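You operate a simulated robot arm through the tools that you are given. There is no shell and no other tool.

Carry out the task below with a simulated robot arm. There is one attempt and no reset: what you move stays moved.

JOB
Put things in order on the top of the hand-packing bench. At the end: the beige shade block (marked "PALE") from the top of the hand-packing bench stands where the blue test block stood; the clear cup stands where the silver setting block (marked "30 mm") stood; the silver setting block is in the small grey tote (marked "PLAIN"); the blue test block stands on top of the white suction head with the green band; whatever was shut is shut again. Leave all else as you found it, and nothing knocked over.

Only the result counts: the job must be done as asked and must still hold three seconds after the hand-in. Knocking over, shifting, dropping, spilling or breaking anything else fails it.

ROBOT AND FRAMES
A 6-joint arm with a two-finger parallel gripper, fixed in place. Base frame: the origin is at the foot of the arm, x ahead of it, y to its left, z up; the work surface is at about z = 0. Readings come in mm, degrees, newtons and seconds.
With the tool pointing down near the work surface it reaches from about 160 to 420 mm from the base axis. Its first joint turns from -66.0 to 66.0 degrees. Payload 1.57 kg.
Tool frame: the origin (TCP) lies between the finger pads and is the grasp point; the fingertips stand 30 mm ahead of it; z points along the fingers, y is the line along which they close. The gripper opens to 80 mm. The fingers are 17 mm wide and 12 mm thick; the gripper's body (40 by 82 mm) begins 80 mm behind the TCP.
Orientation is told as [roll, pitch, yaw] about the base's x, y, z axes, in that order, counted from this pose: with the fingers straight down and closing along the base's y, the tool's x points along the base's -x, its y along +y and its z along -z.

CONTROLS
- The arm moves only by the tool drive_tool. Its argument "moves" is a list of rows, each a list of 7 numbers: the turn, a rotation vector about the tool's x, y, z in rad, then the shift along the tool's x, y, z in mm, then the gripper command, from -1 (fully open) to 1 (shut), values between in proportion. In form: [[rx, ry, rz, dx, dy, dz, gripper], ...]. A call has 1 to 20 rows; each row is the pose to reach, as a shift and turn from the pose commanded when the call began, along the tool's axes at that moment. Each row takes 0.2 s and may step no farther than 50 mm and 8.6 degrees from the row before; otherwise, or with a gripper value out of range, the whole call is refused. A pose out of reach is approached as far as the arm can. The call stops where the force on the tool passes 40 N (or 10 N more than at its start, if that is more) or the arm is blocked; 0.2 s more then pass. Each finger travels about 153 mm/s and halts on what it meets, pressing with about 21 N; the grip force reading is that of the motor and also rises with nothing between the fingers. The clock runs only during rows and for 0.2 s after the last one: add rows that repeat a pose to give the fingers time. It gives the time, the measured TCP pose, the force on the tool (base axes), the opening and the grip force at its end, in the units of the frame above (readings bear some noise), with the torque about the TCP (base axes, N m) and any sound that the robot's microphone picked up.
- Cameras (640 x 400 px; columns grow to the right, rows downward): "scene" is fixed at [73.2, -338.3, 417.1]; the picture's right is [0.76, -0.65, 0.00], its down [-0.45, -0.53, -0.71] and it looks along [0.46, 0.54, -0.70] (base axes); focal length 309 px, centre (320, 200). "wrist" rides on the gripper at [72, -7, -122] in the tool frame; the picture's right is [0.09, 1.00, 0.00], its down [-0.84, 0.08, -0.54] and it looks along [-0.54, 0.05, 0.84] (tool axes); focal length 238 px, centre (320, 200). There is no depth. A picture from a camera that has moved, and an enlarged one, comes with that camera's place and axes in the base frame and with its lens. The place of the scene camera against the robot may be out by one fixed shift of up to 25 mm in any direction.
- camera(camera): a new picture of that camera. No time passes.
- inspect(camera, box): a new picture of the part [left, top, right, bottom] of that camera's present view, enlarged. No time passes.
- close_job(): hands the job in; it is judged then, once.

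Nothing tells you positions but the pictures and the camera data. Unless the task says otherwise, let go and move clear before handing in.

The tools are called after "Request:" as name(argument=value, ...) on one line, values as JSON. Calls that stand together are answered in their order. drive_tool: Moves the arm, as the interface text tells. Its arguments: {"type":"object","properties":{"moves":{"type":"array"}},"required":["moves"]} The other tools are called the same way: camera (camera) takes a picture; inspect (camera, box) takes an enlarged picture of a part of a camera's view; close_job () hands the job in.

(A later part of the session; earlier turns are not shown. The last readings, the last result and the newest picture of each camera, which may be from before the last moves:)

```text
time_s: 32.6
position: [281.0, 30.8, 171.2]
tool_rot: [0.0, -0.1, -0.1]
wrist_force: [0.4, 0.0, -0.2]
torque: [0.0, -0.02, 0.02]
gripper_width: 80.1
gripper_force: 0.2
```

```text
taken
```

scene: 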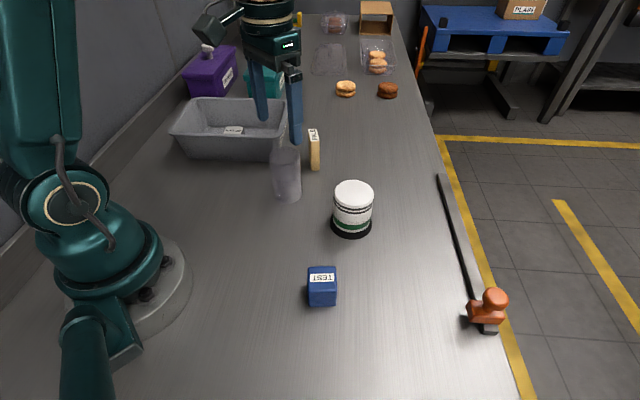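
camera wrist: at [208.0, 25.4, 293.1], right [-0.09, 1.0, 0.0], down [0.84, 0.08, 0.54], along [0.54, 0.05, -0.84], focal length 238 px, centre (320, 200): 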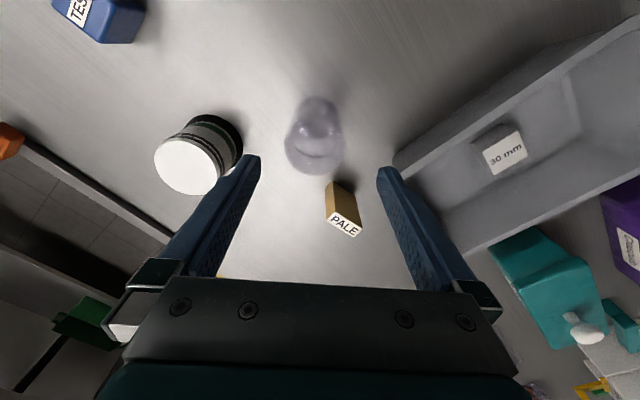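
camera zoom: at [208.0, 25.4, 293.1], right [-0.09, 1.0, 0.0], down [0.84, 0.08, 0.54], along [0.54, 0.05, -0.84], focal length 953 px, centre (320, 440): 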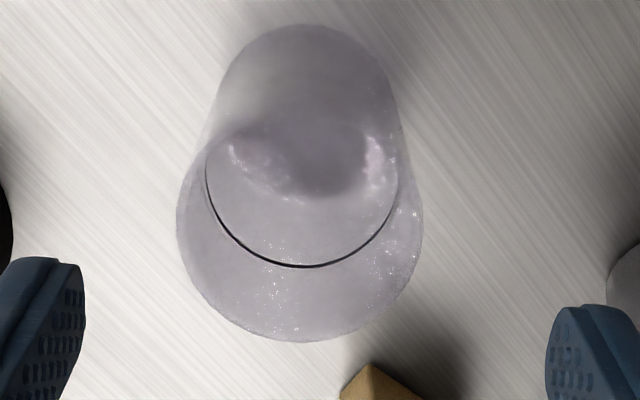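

The cup appears to hold some liquid, so it must be carried level and gently. Its centre is about 2 mm ahead and 5.5 mm to the right of the gripper, so I'll correct and stop just above the rim to verify.

Request:
drive_tool(moves=[[0, 0, 0, -1, -3, 10, -1], [0, 0, 0, -2, -5.5, 20, -1], [0, 0, 0, -2, -5.5, 30, -1], [0, 0, 0, -2, -5.5, 37, -1], [0, 0, 0, -2, -5.5, 37, -1]])

Request:
inspect(camera="wrist", box=[220, 60, 420, 185])

Request:
inspect(camera="scene", box=[210, 80, 370, 220])

```text
time_s: 33.8
position: [284.0, 24.9, 135.6]
tool_rot: [0.0, -0.1, 0.0]
wrist_force: [-0.2, -0.1, -0.7]
torque: [-0.02, -0.04, -0.01]
gripper_width: 80.1
gripper_force: 0.0
```

```text
3.20 times, centred on (320, 122) of wrist
camera zoom: at [210.7, 18.5, 256.3], right [-0.09, 1.0, 0.0], down [0.84, 0.08, 0.54], along [0.54, 0.05, -0.84], focal length 763 px, centre (320, 448)
```

zoom: 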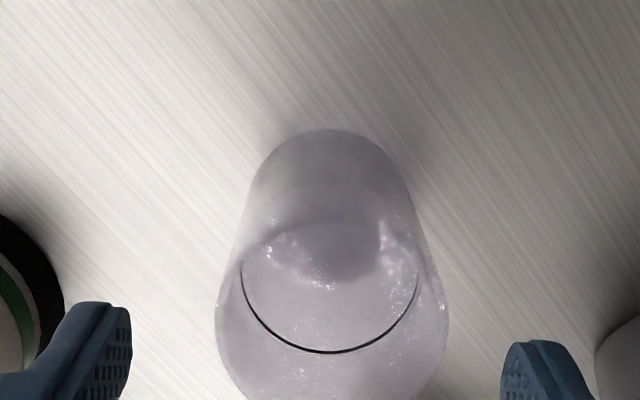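

```text
2.86 times, centred on (290, 150) of scene
camera zoom: at [73.2, -338.3, 417.1], right [0.76, -0.65, 0.0], down [-0.45, -0.53, -0.71], along [0.46, 0.54, -0.7], focal length 882 px, centre (406, 343)
```

zoom: 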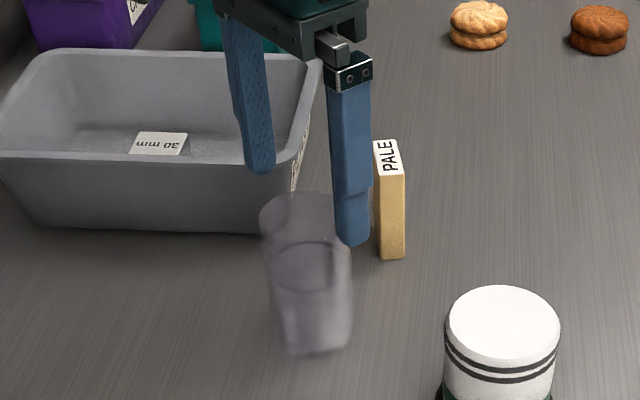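

The cup is centred within 2 mm. I'll descend around it with open fingers to about TCP height 46.

Request:
drive_tool(moves=[[0, 0, 0, 1, 1, 8, -1], [0, 0, 0, 1.5, 1, 20, -1], [0, 0, 0, 1.5, 1, 34, -1], [0, 0, 0, 1.5, 1, 48, -1], [0, 0, 0, 1.5, 1, 62, -1], [0, 0, 0, 1.5, 1, 75, -1], [0, 0, 0, 1.5, 1, 84, -1], [0, 0, 0, 1.5, 1, 88, -1], [0, 0, 0, 1.5, 1, 88, -1]])

Request:
camera(camera="wrist")

Request:
inspect(camera="scene", box=[210, 80, 370, 220])

```text
time_s: 35.8
position: [281.5, 25.0, 47.3]
tool_rot: [0.0, 0.0, 0.0]
wrist_force: [0.3, -0.7, 0.5]
torque: [0.0, -0.03, -0.01]
gripper_width: 79.9
gripper_force: 0.0
```

```text
taken
camera wrist: at [209.1, 18.7, 168.7], right [-0.09, 1.0, 0.0], down [0.84, 0.08, 0.54], along [0.54, 0.05, -0.84], focal length 238 px, centre (320, 200)
```

wrist: 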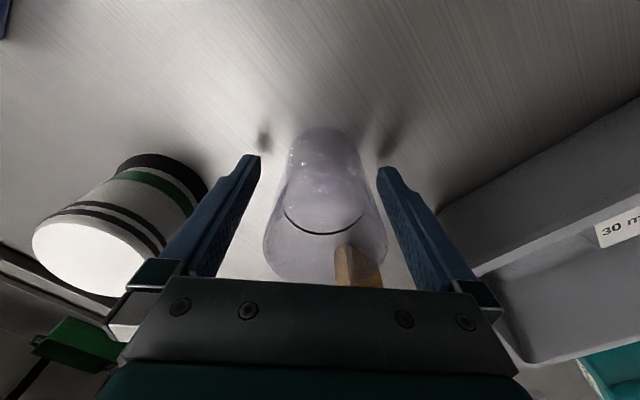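

```text
2.86 times, centred on (290, 150) of scene
camera zoom: at [73.2, -338.3, 417.1], right [0.76, -0.65, 0.0], down [-0.45, -0.53, -0.71], along [0.46, 0.54, -0.7], focal length 882 px, centre (406, 343)
```

zoom: 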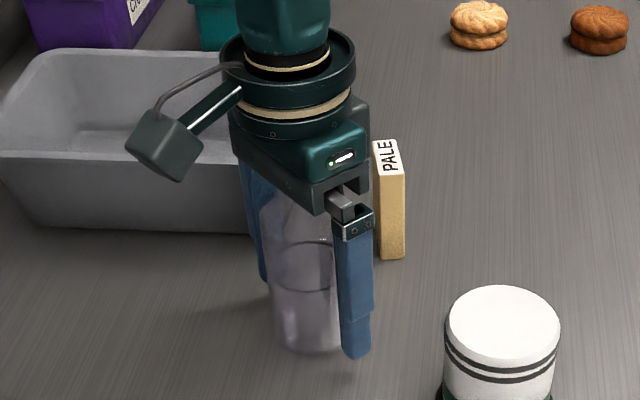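

The fingers are either side of the cup. I'll close in small increments so the cup isn't jolted, then build up full grip.

Request:
drive_tool(moves=[[0, 0, 0, 0, 0, 0, -0.7], [0, 0, 0, 0, 0, 0, -0.6], [0, 0, 0, 0, 0, 0, -0.52], [0, 0, 0, 0, 0, 0, -0.48], [0, 0, 0, 0, 0, 0, -0.44], [0, 0, 0, 0, 0, 0, -0.4], [0, 0, 0, 0, 0, 0, -0.36], [0, 0, 0, 0, 0, 0, -0.32], [0, 0, 0, 0, 0, 0, -0.28], [0, 0, 0, 0, 0, 0, -0.22], [0, 0, 0, 0, 0, 0, -0.1], [0, 0, 0, 0, 0, 0, 0.2], [0, 0, 0, 0, 0, 0, 1], [0, 0, 0, 0, 0, 0, 1]])

Request:
inspect(camera="scene", box=[210, 80, 370, 220])

```text
time_s: 38.8
position: [281.9, 24.9, 47.5]
tool_rot: [-0.1, -0.1, 0.0]
wrist_force: [-0.6, -0.1, 0.6]
torque: [0.02, 0.01, 0.01]
gripper_width: 50.3
gripper_force: 21.1
```

```text
2.86 times, centred on (290, 150) of scene
camera zoom: at [73.2, -338.3, 417.1], right [0.76, -0.65, 0.0], down [-0.45, -0.53, -0.71], along [0.46, 0.54, -0.7], focal length 882 px, centre (406, 343)
```

zoom: 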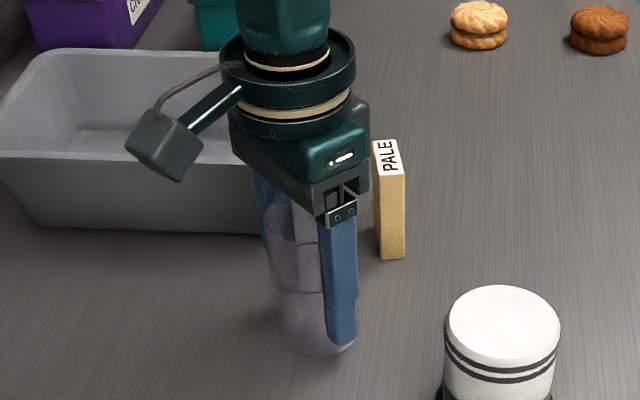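

The cup is held at 50 mm width. I'll lift it slowly and straight, about 90 mm, so it clears the suction head.

Request:
drive_tool(moves=[[0, 0, 0, 0, 0, -1, 1], [0, 0, 0, 0, 0, -3, 1], [0, 0, 0, 0, 0, -6, 1], [0, 0, 0, 0, 0, -10, 1], [0, 0, 0, 0, 0, -15, 1], [0, 0, 0, 0, 0, -21, 1], [0, 0, 0, 0, 0, -28, 1], [0, 0, 0, 0, 0, -35, 1], [0, 0, 0, 0, 0, -42, 1], [0, 0, 0, 0, 0, -49, 1], [0, 0, 0, 0, 0, -56, 1], [0, 0, 0, 0, 0, -63, 1], [0, 0, 0, 0, 0, -70, 1], [0, 0, 0, 0, 0, -76, 1], [0, 0, 0, 0, 0, -81, 1], [0, 0, 0, 0, 0, -85, 1], [0, 0, 0, 0, 0, -88, 1], [0, 0, 0, 0, 0, -90, 1]])

Request:
camera(camera="wrist")

Request:
camera(camera="scene")

```text
time_s: 42.6
position: [281.9, 26.6, 137.7]
tool_rot: [0.0, 0.0, 0.0]
wrist_force: [0.4, 0.2, -0.1]
torque: [0.01, 0.01, 0.01]
gripper_width: 49.9
gripper_force: 20.7
```

```text
taken
camera wrist: at [209.6, 19.5, 258.5], right [-0.09, 1.0, 0.0], down [0.84, 0.08, 0.54], along [0.54, 0.05, -0.84], focal length 238 px, centre (320, 200)
```

wrist: 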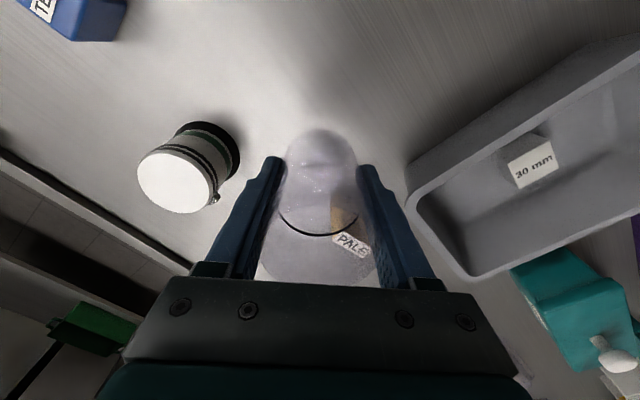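

```text
taken
```

scene: 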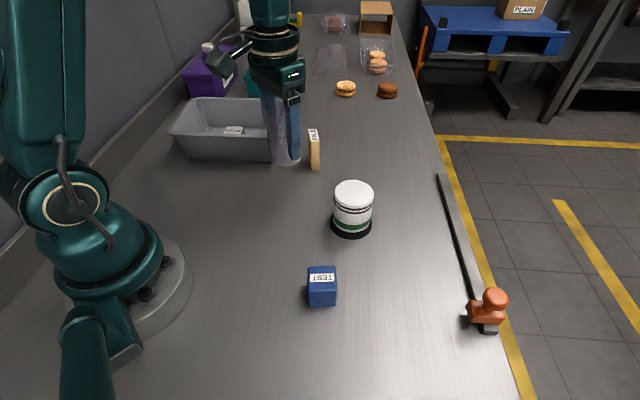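

The cup is up and level. I'll carry it smoothly to above the silver block's old spot at (238.6,-269), keeping its base about 90 mm up.

Request:
drive_tool(moves=[[0, 0, 0, 0.4, -3, 0, 1], [0, 0, 0, 1.5, -10, 0, 1], [0, 0, 0, 3.2, -22, 0, 1], [0, 0, 0, 5.7, -39, 0, 1], [0, 0, 0, 8.7, -59, 0, 1], [0, 0, 0, 11.9, -81, 0, 1], [0, 0, 0, 15.2, -103, 0, 1], [0, 0, 0, 18.4, -125, 0, 1], [0, 0, 0, 21.6, -147, 0, 1], [0, 0, 0, 24.9, -169, 0, 1], [0, 0, 0, 28.1, -191, 0, 1], [0, 0, 0, 31.3, -213, 0, 1], [0, 0, 0, 34.6, -235, 0, 1], [0, 0, 0, 37.5, -255, 0, 1], [0, 0, 0, 40, -272, 0, 1], [0, 0, 0, 41.8, -284, 0, 1], [0, 0, 0, 42.8, -291, 0, 1], [0, 0, 0, 43.3, -294, 0, 1], [0, 0, 0, 43.4, -295, 0, 1], [0, 0, 0, 43.4, -295, 0, 1]])

Request:
camera(camera="wrist")

Request:
camera(camera="scene")

```text
time_s: 46.8
position: [237.7, -270.7, 136.0]
tool_rot: [0.1, 0.0, 0.0]
wrist_force: [-0.3, 0.1, 0.4]
torque: [0.0, -0.02, 0.02]
gripper_width: 49.8
gripper_force: 20.8
```

```text
taken
camera wrist: at [165.3, -276.7, 257.7], right [-0.09, 1.0, 0.0], down [0.84, 0.08, 0.54], along [0.54, 0.05, -0.84], focal length 238 px, centre (320, 200)
```

wrist: 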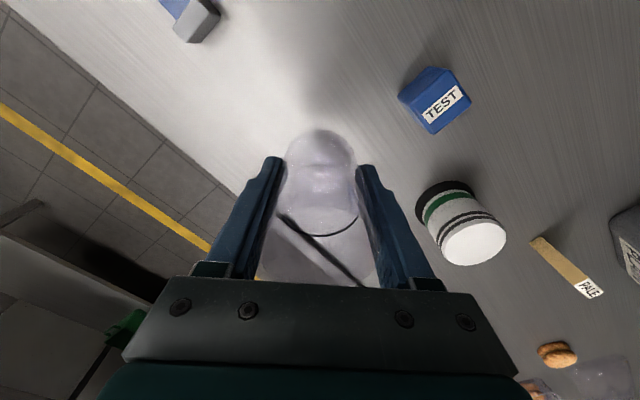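

```text
taken
```

scene: 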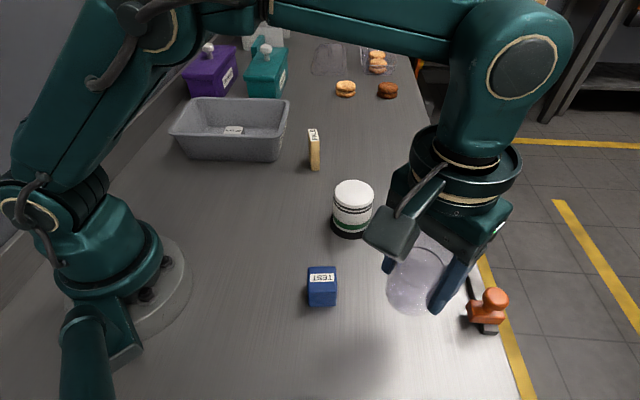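

The cup is over the target spot. I'll lower it slowly to about 3 mm above the bench.

Request:
drive_tool(moves=[[0, 0, 0, 0, 0, 2, 1], [0, 0, 0, 0, 0, 6, 1], [0, 0, 0, 0, 0, 12, 1], [0, 0, 0, 0, 0, 19, 1], [0, 0, 0, 0, 0, 26, 1], [0, 0, 0, 0, 0, 33, 1], [0, 0, 0, 0, 0, 40, 1], [0, 0, 0, 0, 0, 47, 1], [0, 0, 0, 0, 0, 54, 1], [0, 0, 0, 0, 0, 61, 1], [0, 0, 0, 0, 0, 67, 1], [0, 0, 0, 0, 0, 73, 1], [0, 0, 0, 0, 0, 78, 1], [0, 0, 0, 0, 0, 82, 1], [0, 0, 0, 0, 0, 84, 1], [0, 0, 0, 0, 0, 85, 1], [0, 0, 0, 0, 0, 85, 1]])

Request:
inspect(camera="scene", box=[280, 210, 520, 360])

```text
time_s: 50.4
position: [239.8, -268.3, 50.6]
tool_rot: [0.1, -0.1, 0.1]
wrist_force: [-0.1, 0.9, -0.8]
torque: [-0.05, 0.05, -0.01]
gripper_width: 49.7
gripper_force: 21.2
```

```text
2.67 times, centred on (400, 285) of scene
camera zoom: at [73.2, -338.3, 417.1], right [0.76, -0.65, 0.0], down [-0.45, -0.53, -0.71], along [0.46, 0.54, -0.7], focal length 824 px, centre (107, -27)
```

zoom: 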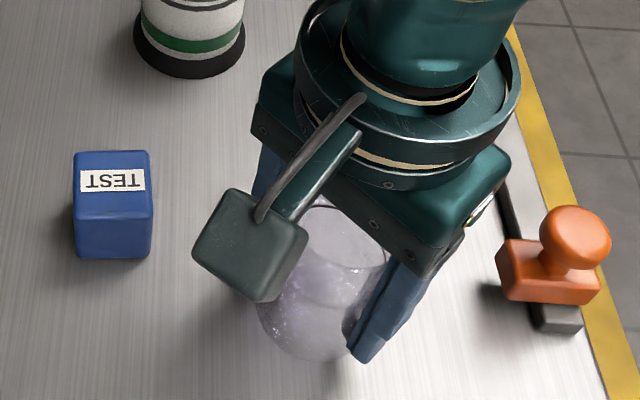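

Request:
drive_tool(moves=[[0, 0, 0, 0, 0, 0.8, 1], [0, 0, 0, 0, 0, 1.6, 1], [0, 0, 0, 0, 0, 2.4, 1], [0, 0, 0, 0, 0, 2.4, 1]])

```text
time_s: 51.4
position: [239.4, -269.8, 49.5]
tool_rot: [-0.1, -0.2, 0.0]
wrist_force: [-0.3, 0.6, -0.2]
torque: [-0.02, 0.02, -0.03]
gripper_width: 49.6
gripper_force: 20.8
```

No contact yet, so I'll continue down in sub-millimetre steps.

Request:
drive_tool(moves=[[0, 0, 0, 0, 0, 0.6, 1], [0, 0, 0, 0, 0, 1.2, 1], [0, 0, 0, 0, 0, 1.8, 1], [0, 0, 0, 0, 0, 1.8, 1]])

```text
time_s: 52.4
position: [238.4, -270.4, 46.7]
tool_rot: [-0.1, -0.1, -0.1]
wrist_force: [-2.2, 4.3, 12.5]
torque: [0.17, 0.08, 0.07]
gripper_width: 49.7
gripper_force: 21.0
```

The cup's base has touched the bench (12 N). I'll ease off half a millimetre, open gradually and rise straight up.

Request:
drive_tool(moves=[[0, 0, 0, 0, 0, -0.7, 1], [0, 0, 0, 0, 0, -0.7, -0.25], [0, 0, 0, 0, 0, -0.7, -0.32], [0, 0, 0, 0, 0, -0.7, -0.4], [0, 0, 0, 0, 0, -0.7, -0.5], [0, 0, 0, 0, 0, -0.7, -0.7], [0, 0, 0, 0, 0, -0.7, -1], [0, 0, 0, 0, 0, -0.7, -1]])

Request:
camera(camera="wrist")

Request:
inspect(camera="scene", box=[280, 210, 520, 360])

```text
time_s: 54.2
position: [238.5, -270.6, 47.1]
tool_rot: [0.0, -0.1, 0.0]
wrist_force: [0.0, -0.3, 0.0]
torque: [0.04, -0.03, 0.02]
gripper_width: 79.8
gripper_force: 0.0
```

```text
taken
camera wrist: at [165.8, -276.0, 168.8], right [-0.09, 1.0, 0.0], down [0.84, 0.08, 0.54], along [0.54, 0.05, -0.84], focal length 238 px, centre (320, 200)
```

wrist: 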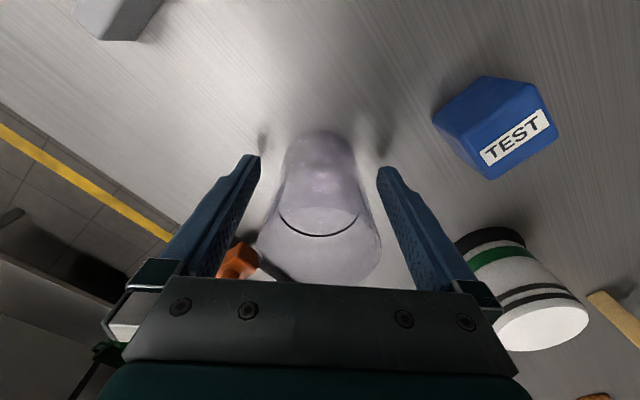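

```text
2.67 times, centred on (400, 285) of scene
camera zoom: at [73.2, -338.3, 417.1], right [0.76, -0.65, 0.0], down [-0.45, -0.53, -0.71], along [0.46, 0.54, -0.7], focal length 824 px, centre (107, -27)
```

zoom: 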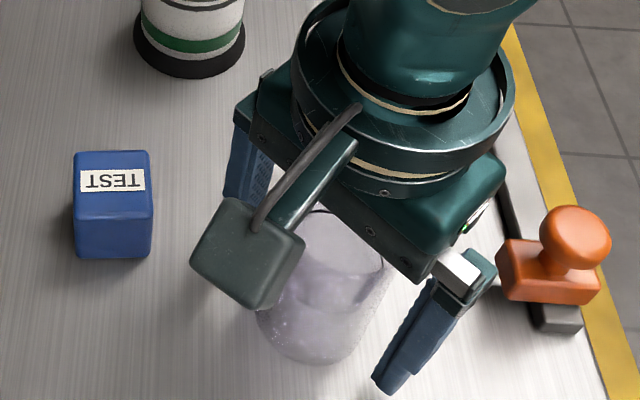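

The cup stands free between the open fingers. I'll rise straight up well above its rim and check its position.

Request:
drive_tool(moves=[[0, 0, 0, 0, 0, -6, -1], [0, 0, 0, 0, 0, -16, -1], [0, 0, 0, 0, 0, -30, -1], [0, 0, 0, 0, 0, -46, -1], [0, 0, 0, 0, 0, -64, -1], [0, 0, 0, 0, 0, -84, -1], [0, 0, 0, 0, 0, -104, -1], [0, 0, 0, 0, 0, -120, -1], [0, 0, 0, 20, 20, -130, -1], [0, 0, 0, 40, 45, -130, -1], [0, 0, 0, 40, 45, -130, -1]])

Request:
camera(camera="wrist")

Request:
camera(camera="scene")

Request:
inspect(camera="scene", box=[280, 250, 440, 350])

```text
time_s: 56.6
position: [197.7, -221.8, 177.4]
tool_rot: [0.0, -0.2, 0.0]
wrist_force: [0.6, 0.9, 0.4]
torque: [0.01, -0.02, -0.02]
gripper_width: 79.9
gripper_force: 0.1
```

```text
taken
camera wrist: at [124.9, -227.3, 298.9], right [-0.09, 1.0, 0.0], down [0.84, 0.08, 0.54], along [0.54, 0.05, -0.84], focal length 238 px, centre (320, 200)
```

wrist: 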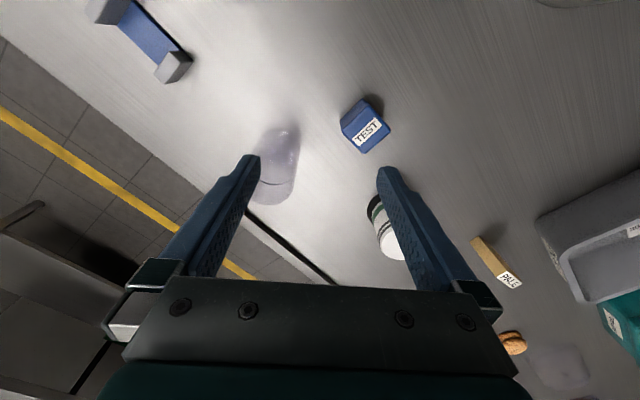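

```text
taken
```

scene: 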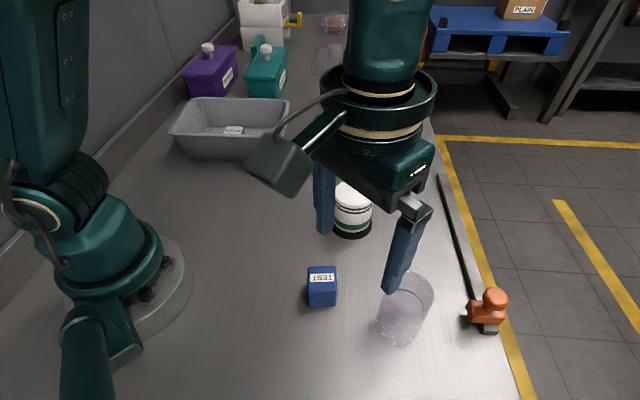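

```text
4.00 times, centred on (360, 300) of scene
camera zoom: at [73.2, -338.3, 417.1], right [0.76, -0.65, 0.0], down [-0.45, -0.53, -0.71], along [0.46, 0.54, -0.7], focal length 1236 px, centre (160, -200)
```

zoom: 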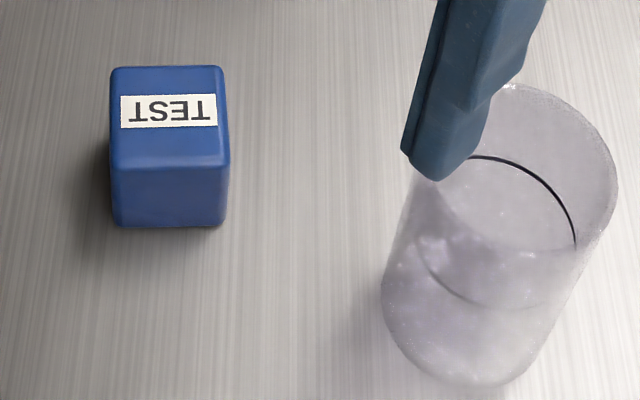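

The cup stands upright within about 3 mm of the silver block's old spot. Next I'll hover over the TEST block with the gripper turned to yaw -39°.

Request:
drive_tool(moves=[[0, 0, 0.13, 0.3, 10, 0, -1], [0, 0, 0.26, 0.6, 22, 8, -1], [0, 0, 0.4, 0.9, 34, 25, -1], [0, 0, 0.54, 1.2, 45, 45, -1], [0, 0, 0.681, 1.5, 50, 60, -1], [0, 0, 0.681, 1.5, 50, 67, -1], [0, 0, 0.681, 1.5, 50, 67, -1], [0, 0, 0.681, 1.5, 50, 67, -1]])

Request:
camera(camera="wrist")

Request:
inspect(camera="wrist", box=[240, 100, 400, 200])

Request:
camera(camera="scene")

```text
time_s: 58.4
position: [197.9, -175.5, 111.9]
tool_rot: [0.0, -0.1, -39.1]
wrist_force: [0.0, 0.2, -0.5]
torque: [0.0, -0.01, -0.02]
gripper_width: 80.3
gripper_force: 0.1
```

```text
taken
camera wrist: at [136.9, -135.1, 233.6], right [0.56, 0.83, 0.0], down [0.7, -0.47, 0.54], along [0.45, -0.3, -0.84], focal length 238 px, centre (320, 200)
```

wrist: 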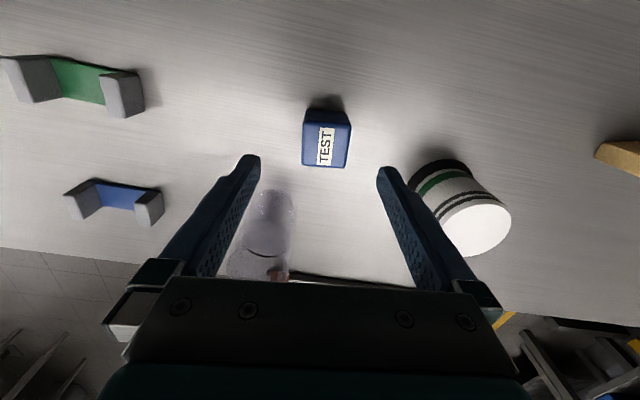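

```text
4.00 times, centred on (320, 150) of wrist
camera zoom: at [136.9, -135.1, 233.6], right [0.56, 0.83, 0.0], down [0.7, -0.47, 0.54], along [0.45, -0.3, -0.84], focal length 953 px, centre (320, 400)
```

zoom: 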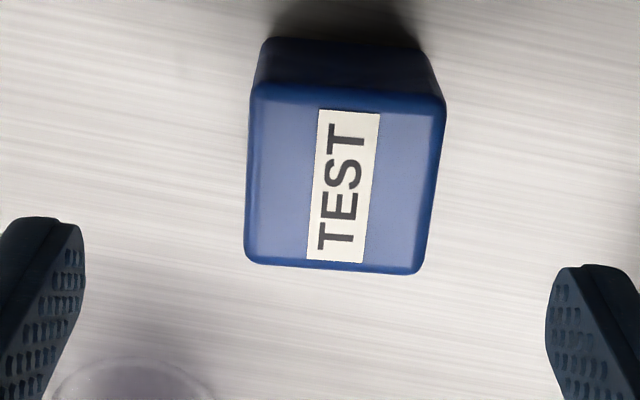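

```text
taken
```

scene: 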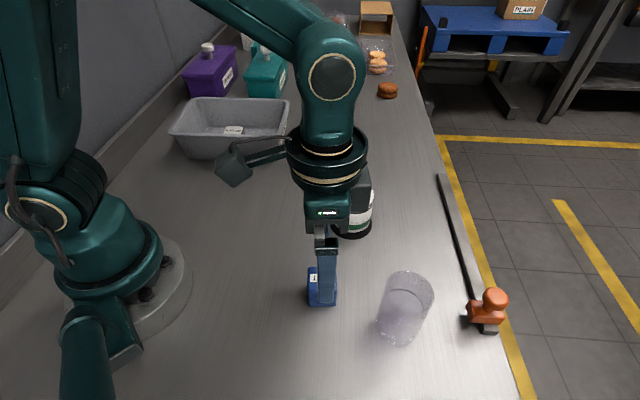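

TEST is square to the gripper, with its centre 2 mm and 3.5 mm off, which puts it at about (197.5,-171). I'll correct and descend to TCP height 33.

Request:
drive_tool(moves=[[0, 0, 0, 1.1, 2, 12, -1], [0, 0, 0, 2.2, 3.5, 28, -1], [0, 0, 0, 2.2, 3.5, 45, -1], [0, 0, 0, 2.2, 3.5, 60, -1], [0, 0, 0, 2.2, 3.5, 70, -1], [0, 0, 0, 2.2, 3.5, 76, -1], [0, 0, 0, 2.2, 3.5, 78.5, -1], [0, 0, 0, 2.2, 3.5, 78.5, -1]])

Request:
camera(camera="wrist")

Request:
inspect(camera="scene", box=[240, 220, 400, 320])

```text
time_s: 60.2
position: [198.2, -168.9, 32.6]
tool_rot: [0.2, -0.1, -39.1]
wrist_force: [-1.4, 0.1, 0.1]
torque: [-0.02, 0.03, 0.01]
gripper_width: 80.0
gripper_force: 0.0
```

```text
taken
camera wrist: at [136.3, -129.4, 154.3], right [0.56, 0.83, 0.0], down [0.7, -0.47, 0.54], along [0.45, -0.3, -0.84], focal length 238 px, centre (320, 200)
```

wrist: 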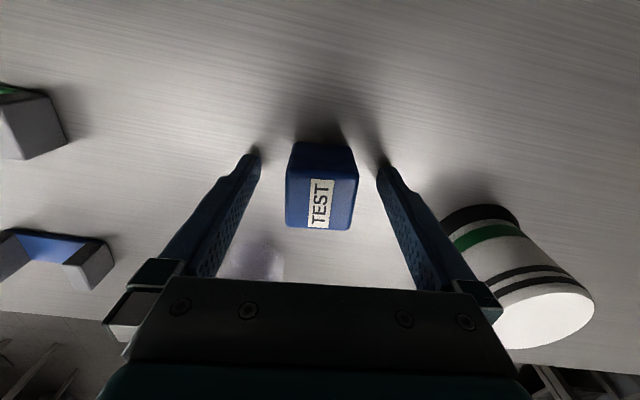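

```text
4.00 times, centred on (320, 270) of scene
camera zoom: at [73.2, -338.3, 417.1], right [0.76, -0.65, 0.0], down [-0.45, -0.53, -0.71], along [0.46, 0.54, -0.7], focal length 1236 px, centre (320, -80)
```

zoom: 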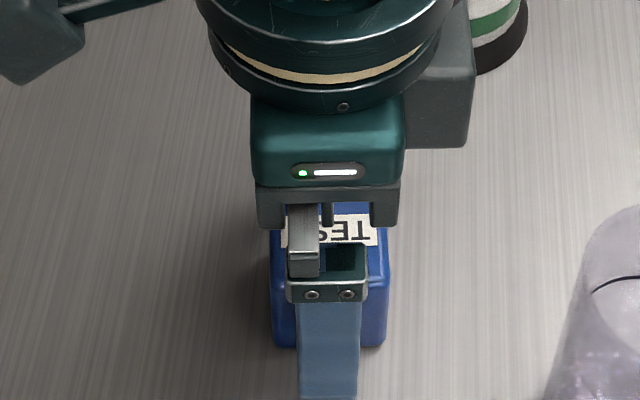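

The fingers straddle the TEST block cleanly. I'll close on it, then lift 10 mm slowly to confirm the grip.

Request:
drive_tool(moves=[[0, 0, 0, 0, 0, 0, -0.4], [0, 0, 0, 0, 0, 0, -0.15], [0, 0, 0, 0, 0, 0, -0.05], [0, 0, 0, 0, 0, 0, 0.05], [0, 0, 0, 0, 0, 0, 0.3], [0, 0, 0, 0, 0, 0, 1], [0, 0, 0, 0, 0, 0, 1], [0, 0, 0, 0, 0, 0, 1], [0, 0, 0, 0, 0, -1.5, 1], [0, 0, 0, 0, 0, -3, 1], [0, 0, 0, 0, 0, -5, 1], [0, 0, 0, 0, 0, -7.5, 1], [0, 0, 0, 0, 0, -10, 1], [0, 0, 0, 0, 0, -10, 1]])

Request:
camera(camera="wrist")

```text
time_s: 63.2
position: [198.4, -170.0, 42.3]
tool_rot: [0.1, -0.1, -39.1]
wrist_force: [-0.2, 0.3, 0.0]
torque: [0.0, 0.0, 0.0]
gripper_width: 39.2
gripper_force: 20.8
```

```text
taken
camera wrist: at [137.3, -129.5, 163.5], right [0.56, 0.83, 0.0], down [0.7, -0.47, 0.54], along [0.45, -0.3, -0.84], focal length 238 px, centre (320, 200)
```

wrist: 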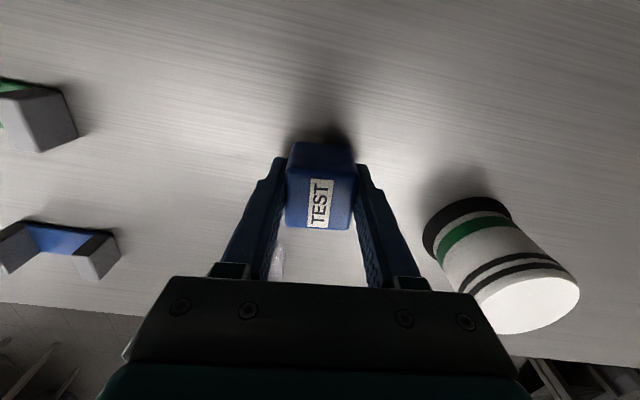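

The TEST block is held at 39 mm width. I'll lift it to clear the suction head and move above its centre, estimated at (324.5,-100).

Request:
drive_tool(moves=[[0, 0, 0, 0, 0, -5, 1], [0, 0, 0, 0, 0, -14, 1], [0, 0, 0, 0, 0, -26, 1], [0, 0, 0, 0, 0, -40, 1], [0, 0, 0, 0, 0, -55, 1], [0, 0, 0, 0, 0, -70, 1], [0, 0, 0, 0, 0, -85, 1], [0, 0, 0, 0, 0, -98, 1], [0, 0, 0, 0, 0, -106, 1], [0, 0, 0, -3, 7, -110, 1], [0, 0, 0, -9, 22, -110, 1], [0, 0, 0, -17, 42, -110, 1], [0, 0, 0, -26, 64, -110, 1], [0, 0, 0, -35, 86, -110, 1], [0, 0, 0, -43, 106, -110, 1], [0, 0, 0, -50, 122, -110, 1], [0, 0, 0, -53.5, 131, -110, 1], [0, 0, 0, -54.5, 133.7, -110, 1], [0, 0, 0, -54.5, 133.7, -110, 1]])

Request:
camera(camera="wrist")

Request:
camera(camera="scene")

Request:
inspect(camera="wrist", box=[220, 60, 420, 185])

```text
time_s: 67.2
position: [323.8, -99.6, 152.0]
tool_rot: [0.1, -0.1, -39.1]
wrist_force: [0.8, 1.0, -0.5]
torque: [0.0, 0.0, 0.03]
gripper_width: 39.3
gripper_force: 21.2
```

```text
taken
camera wrist: at [262.8, -59.2, 273.6], right [0.56, 0.83, 0.0], down [0.7, -0.47, 0.54], along [0.45, -0.3, -0.84], focal length 238 px, centre (320, 200)
```

wrist: 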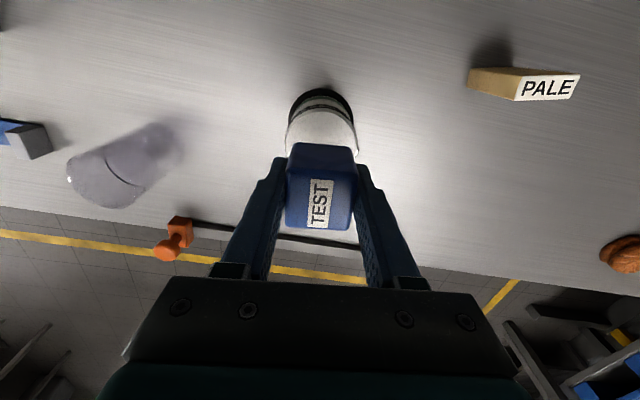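

```text
taken
```

scene: 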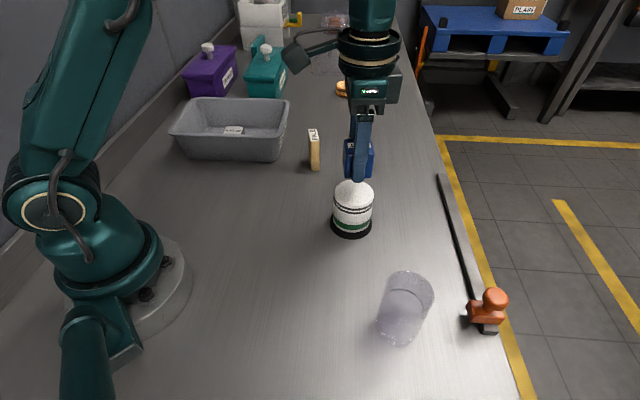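

```text
3.20 times, centred on (320, 122) of wrist
camera zoom: at [262.8, -59.2, 273.6], right [0.56, 0.83, 0.0], down [0.7, -0.47, 0.54], along [0.45, -0.3, -0.84], focal length 763 px, centre (320, 448)
```

zoom: 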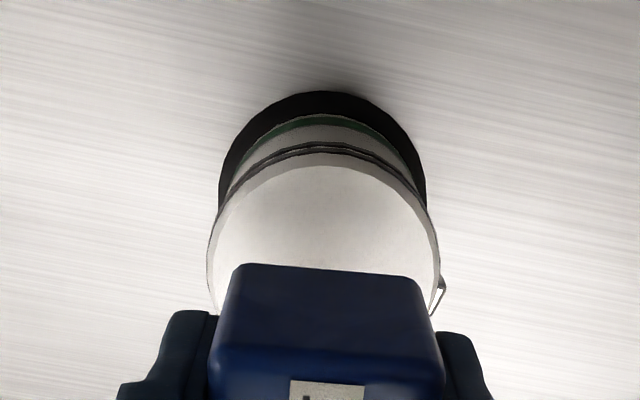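

The suction head is nearly centred beneath. I'll enlarge the held block to see how it sits relative to the gripper centre.

Request:
inspect(camera="wrist", box=[260, 130, 380, 240])

Request:
inspect(camera="scene", box=[300, 80, 430, 250])

```text
3.64 times, centred on (320, 185) of wrist
camera zoom: at [262.8, -59.2, 273.6], right [0.56, 0.83, 0.0], down [0.7, -0.47, 0.54], along [0.45, -0.3, -0.84], focal length 867 px, centre (320, 254)
```

zoom: 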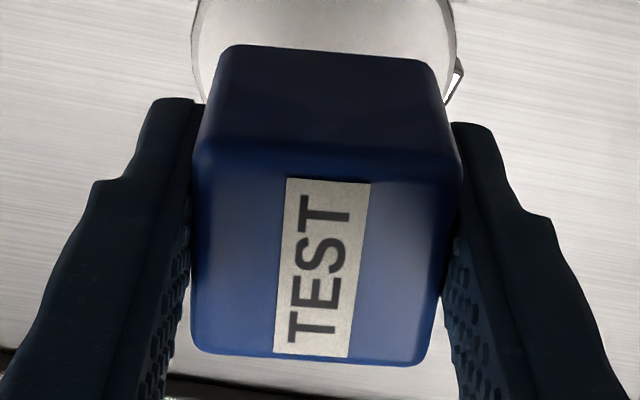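

```text
2.35 times, centred on (365, 165) of scene
camera zoom: at [73.2, -338.3, 417.1], right [0.76, -0.65, 0.0], down [-0.45, -0.53, -0.71], along [0.46, 0.54, -0.7], focal length 727 px, centre (214, 282)
```

zoom: 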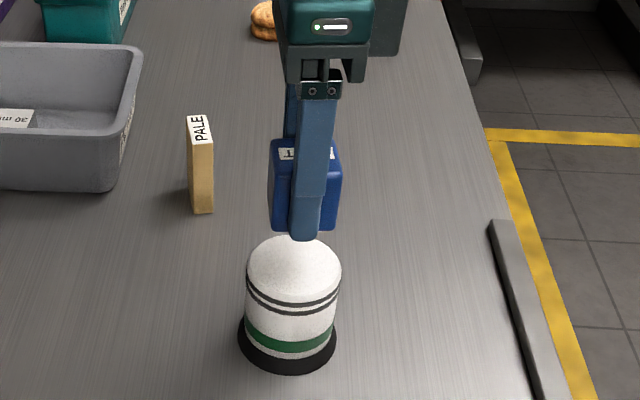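

Block and suction head are aligned within a couple of millimetres. I'll lower to about 7 mm above the head's top.

Request:
drive_tool(moves=[[0, 0, 0, 0, 0, 4, 1], [0, 0, 0, 0, 0, 11, 1], [0, 0, 0, 0, 0, 19, 1], [0, 0, 0, 0, 0, 27, 1], [0, 0, 0, 0, 0, 34, 1], [0, 0, 0, 0, 0, 40, 1], [0, 0, 0, 0, 0, 43, 1], [0, 0, 0, 0, 0, 44, 1], [0, 0, 0, 0, 0, 44, 1]])

Request:
inspect(camera="scene", box=[290, 130, 420, 250])

Request:
inspect(camera="wrist", box=[220, 80, 420, 240])

```text
time_s: 69.2
position: [323.8, -99.1, 108.2]
tool_rot: [0.0, -0.1, -39.1]
wrist_force: [-0.4, -0.7, 0.5]
torque: [-0.04, -0.01, 0.0]
gripper_width: 39.1
gripper_force: 20.7
```

```text
3.33 times, centred on (355, 190) of scene
camera zoom: at [73.2, -338.3, 417.1], right [0.76, -0.65, 0.0], down [-0.45, -0.53, -0.71], along [0.46, 0.54, -0.7], focal length 1030 px, centre (203, 233)
```

zoom: 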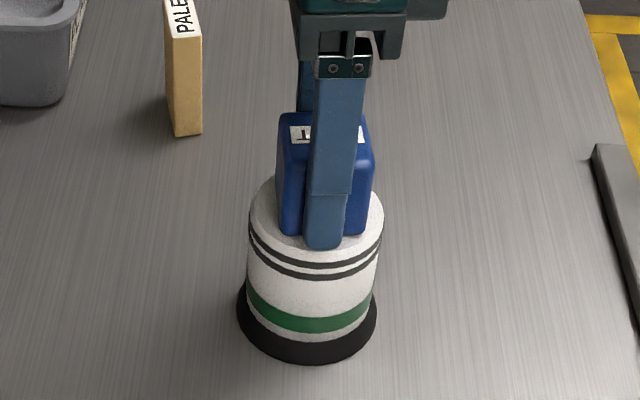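

```text
2.50 times, centred on (320, 160) of wrist
camera zoom: at [262.9, -59.9, 229.4], right [0.56, 0.83, 0.0], down [0.7, -0.47, 0.54], along [0.45, -0.3, -0.84], focal length 596 px, centre (320, 300)
```

zoom: 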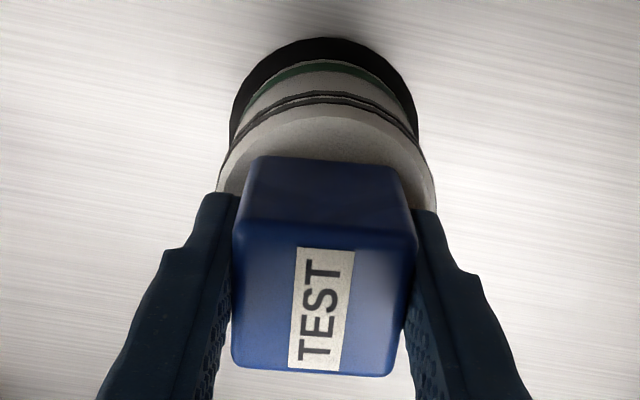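

Alignment agrees within about 2–3 mm from both cameras, so I'll apply a 1 mm correction. Then I'll lower by small steps until the block touches the suction head.

Request:
drive_tool(moves=[[0, 0, 0, 1, 1, 1, 1], [0, 0, 0, 1, 1, 2, 1], [0, 0, 0, 1, 1, 3, 1], [0, 0, 0, 1, 1, 4, 1], [0, 0, 0, 1, 1, 4.8, 1], [0, 0, 0, 1, 1, 4.8, 1]])

```text
time_s: 70.6
position: [324.1, -100.2, 104.3]
tool_rot: [0.0, -0.5, -39.0]
wrist_force: [-1.9, -9.2, 35.4]
torque: [-0.41, 0.23, 0.01]
gripper_width: 39.7
gripper_force: 20.8
```

Contact came a little early, with 35 N upward. I'll back off to reduce the pressing force before letting go.

Request:
drive_tool(moves=[[0, 0, 0, 0, 0, -0.5, 1], [0, 0, 0, 0, 0, -1.2, 1], [0, 0, 0, 0, 0, -1.2, 1]])

Request:
inspect(camera="scene", box=[290, 130, 420, 250])

Request:
inspect(camera="wrist", box=[220, 80, 420, 240])

```text
time_s: 71.4
position: [324.1, -99.4, 105.2]
tool_rot: [0.1, 0.1, -38.9]
wrist_force: [3.5, -4.1, 11.2]
torque: [-0.33, -0.11, 0.04]
gripper_width: 39.4
gripper_force: 20.7
```

```text
3.33 times, centred on (355, 190) of scene
camera zoom: at [73.1, -338.3, 417.1], right [0.76, -0.65, 0.0], down [-0.45, -0.53, -0.71], along [0.46, 0.54, -0.7], focal length 1030 px, centre (203, 233)
```

zoom: 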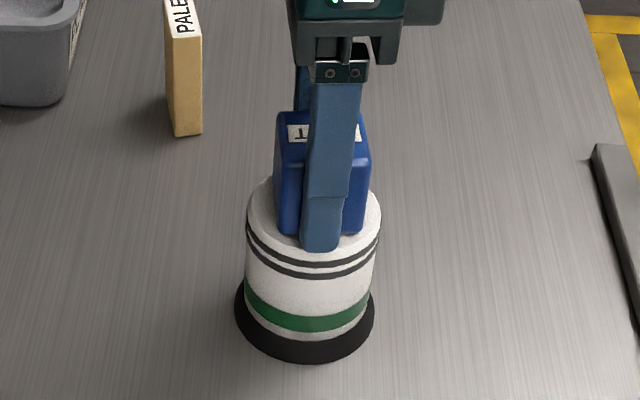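

```text
2.50 times, centred on (320, 160) of wrist
camera zoom: at [263.0, -58.7, 226.6], right [0.56, 0.83, 0.0], down [0.7, -0.47, 0.54], along [0.45, -0.3, -0.84], focal length 596 px, centre (320, 300)
```

zoom: 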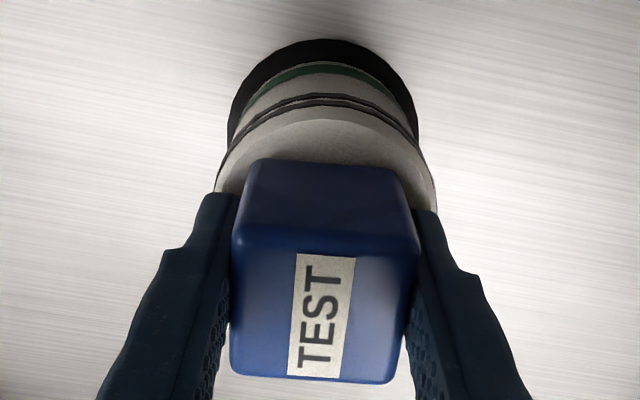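

The block is resting on the head, still with about 11 N on it. I'll relieve a bit more so opening doesn't push anything sideways.

Request:
drive_tool(moves=[[0, 0, 0, 0, 0, -0.4, 1], [0, 0, 0, 0, 0, -0.7, 1], [0, 0, 0, 0, 0, -0.7, 1]])

```text
time_s: 72.2
position: [322.9, -98.2, 103.9]
tool_rot: [0.0, 0.0, -39.1]
wrist_force: [-0.6, 0.7, 1.3]
torque: [0.0, -0.05, 0.01]
gripper_width: 39.5
gripper_force: 20.9
```

Force is now about 1 N. I'll open gradually and rise straight up.

Request:
drive_tool(moves=[[0, 0, 0, 0, 0, 0, 0.0], [0, 0, 0, 0, 0, 0, -0.06], [0, 0, 0, 0, 0, 0, -0.12], [0, 0, 0, 0, 0, 0, -0.2], [0, 0, 0, 0, 0, 0, -0.35], [0, 0, 0, 0, 0, 0, -0.5], [0, 0, 0, 0, 0, 0, -0.5]])

Request:
inspect(camera="scene", box=[290, 130, 420, 250])

Request:
inspect(camera="wrist", box=[220, 80, 420, 240])

```text
time_s: 73.8
position: [324.4, -100.2, 105.0]
tool_rot: [0.0, -0.1, -39.1]
wrist_force: [-0.5, -0.6, -0.1]
torque: [-0.03, -0.04, 0.03]
gripper_width: 60.2
gripper_force: 0.0
```

```text
3.33 times, centred on (355, 190) of scene
camera zoom: at [73.2, -338.3, 417.1], right [0.76, -0.65, 0.0], down [-0.45, -0.53, -0.71], along [0.46, 0.54, -0.7], focal length 1030 px, centre (203, 233)
```

zoom: 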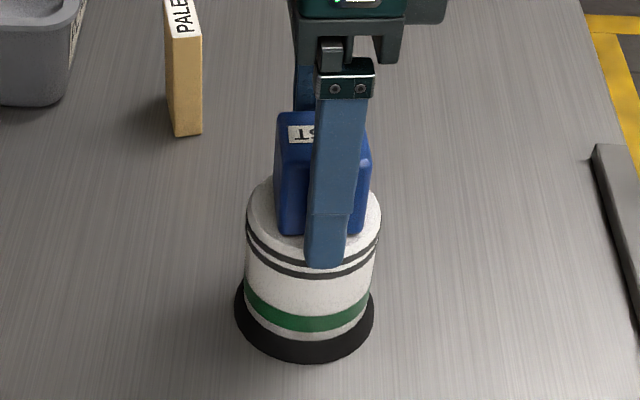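

```text
2.50 times, centred on (320, 160) of wrist
camera zoom: at [263.1, -59.3, 227.1], right [0.56, 0.83, 0.0], down [0.7, -0.47, 0.54], along [0.45, -0.3, -0.84], focal length 596 px, centre (320, 300)
```

zoom: 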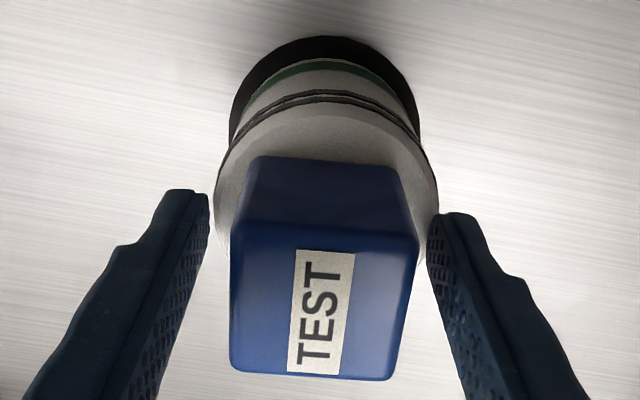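

The block stands free on the suction head. I'll rise straight up and look again.

Request:
drive_tool(moves=[[0, 0, 0, 0, 0, -3, -0.5], [0, 0, 0, 0, 0, -10, -0.5], [0, 0, 0, 0, 0, -20, -0.5], [0, 0, 0, 0, 0, -35, -0.6], [0, 0, 0, 0, 0, -52, -0.7], [0, 0, 0, 0, 0, -68, -0.8], [0, 0, 0, 0, 0, -80, -1], [0, 0, 0, 0, 0, -80, -1]])

Request:
camera(camera="wrist")

Request:
camera(camera="scene")

Request:
inspect(camera="scene", box=[290, 130, 420, 250])

```text
time_s: 75.6
position: [323.6, -96.4, 185.2]
tool_rot: [0.0, -0.2, -39.1]
wrist_force: [-0.1, 0.5, -0.3]
torque: [0.01, -0.03, -0.01]
gripper_width: 80.0
gripper_force: 0.1
```

```text
taken
camera wrist: at [262.4, -56.8, 306.9], right [0.56, 0.83, 0.0], down [0.7, -0.47, 0.54], along [0.45, -0.3, -0.84], focal length 238 px, centre (320, 200)
```

wrist: 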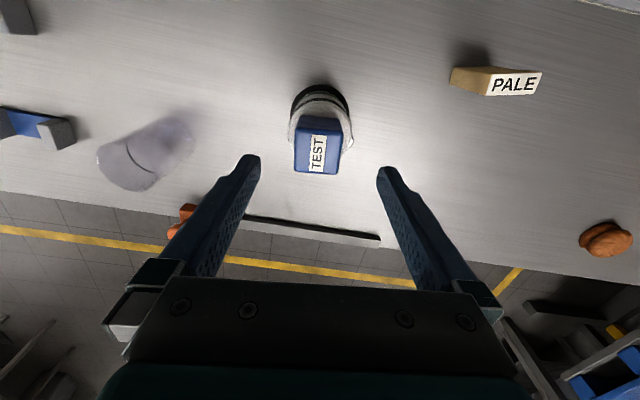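

```text
taken
```

scene: 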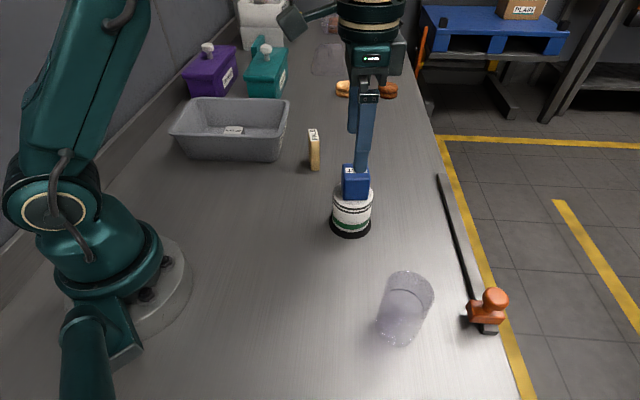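

```text
3.33 times, centred on (355, 190) of scene
camera zoom: at [73.2, -338.3, 417.1], right [0.76, -0.65, 0.0], down [-0.45, -0.53, -0.71], along [0.46, 0.54, -0.7], focal length 1030 px, centre (203, 233)
```

zoom: 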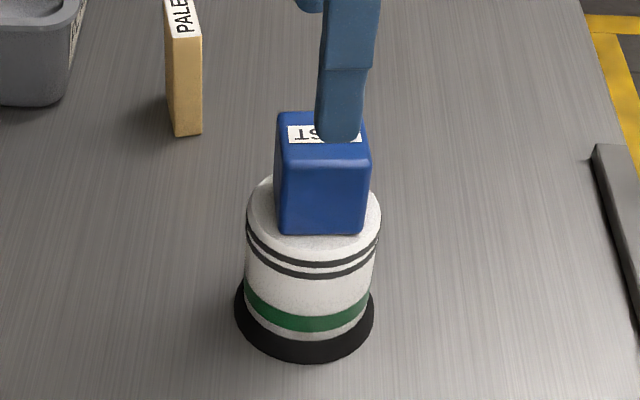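

The TEST block is standing on the suction head. Next I'll hover over the PALE block near (381,70), turning the gripper to close along its long side.

Request:
drive_tool(moves=[[0, 0, -0.02, 6, 16, 0, -1], [0, 0, -0.06, 15, 42, 0, -1], [0, 0, -0.1, 26, 72, 0, -1], [0, 0, -0.14, 38, 104, 5, -1], [0, 0, -0.17, 48, 132, 15, -1], [0, 0, -0.2, 56, 153, 28, -1], [0, 0, -0.211, 60.6, 165.7, 40, -1], [0, 0, -0.211, 60.6, 165.7, 45, -1], [0, 0, -0.211, 60.6, 165.7, 45, -1]])

Request:
camera(camera="wrist")

Request:
inspect(camera="wrist", box=[240, 100, 400, 200])

Request:
camera(camera="scene")

```text
time_s: 77.6
position: [381.9, 66.1, 141.5]
tool_rot: [0.0, -0.1, -27.0]
wrist_force: [0.1, -0.7, -0.1]
torque: [-0.01, 0.0, -0.04]
gripper_width: 80.0
gripper_force: 0.2
```

```text
taken
camera wrist: at [312.8, 93.7, 262.9], right [0.37, 0.93, 0.0], down [0.78, -0.31, 0.54], along [0.51, -0.2, -0.84], focal length 238 px, centre (320, 200)
```

wrist: 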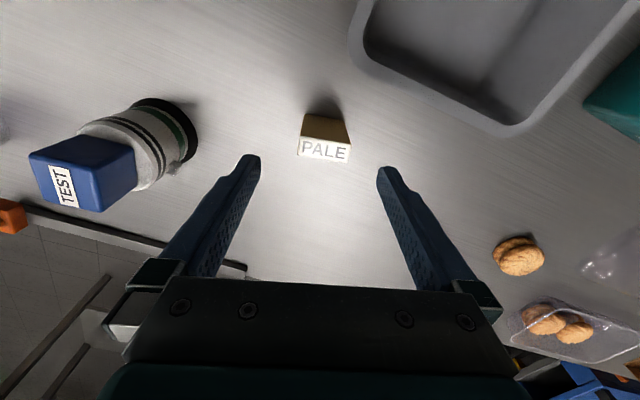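

```text
4.00 times, centred on (320, 150) of wrist
camera zoom: at [312.8, 93.7, 262.9], right [0.37, 0.93, 0.0], down [0.78, -0.31, 0.54], along [0.51, -0.2, -0.84], focal length 953 px, centre (320, 400)
```

zoom: 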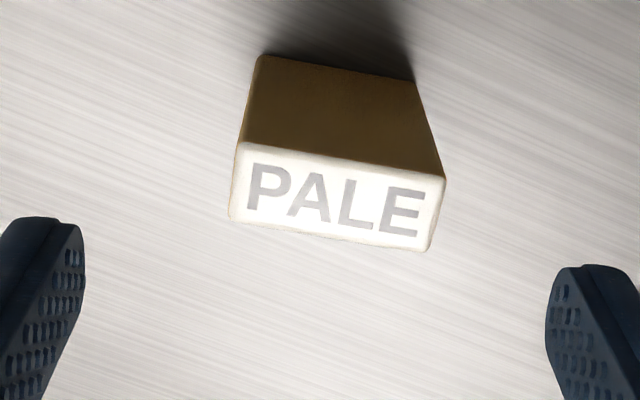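

```text
taken
```

scene: 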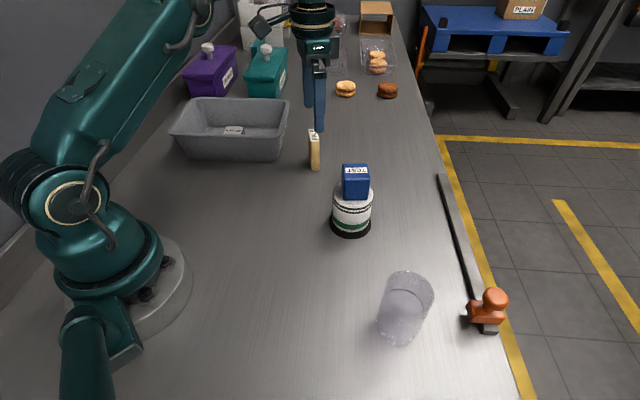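

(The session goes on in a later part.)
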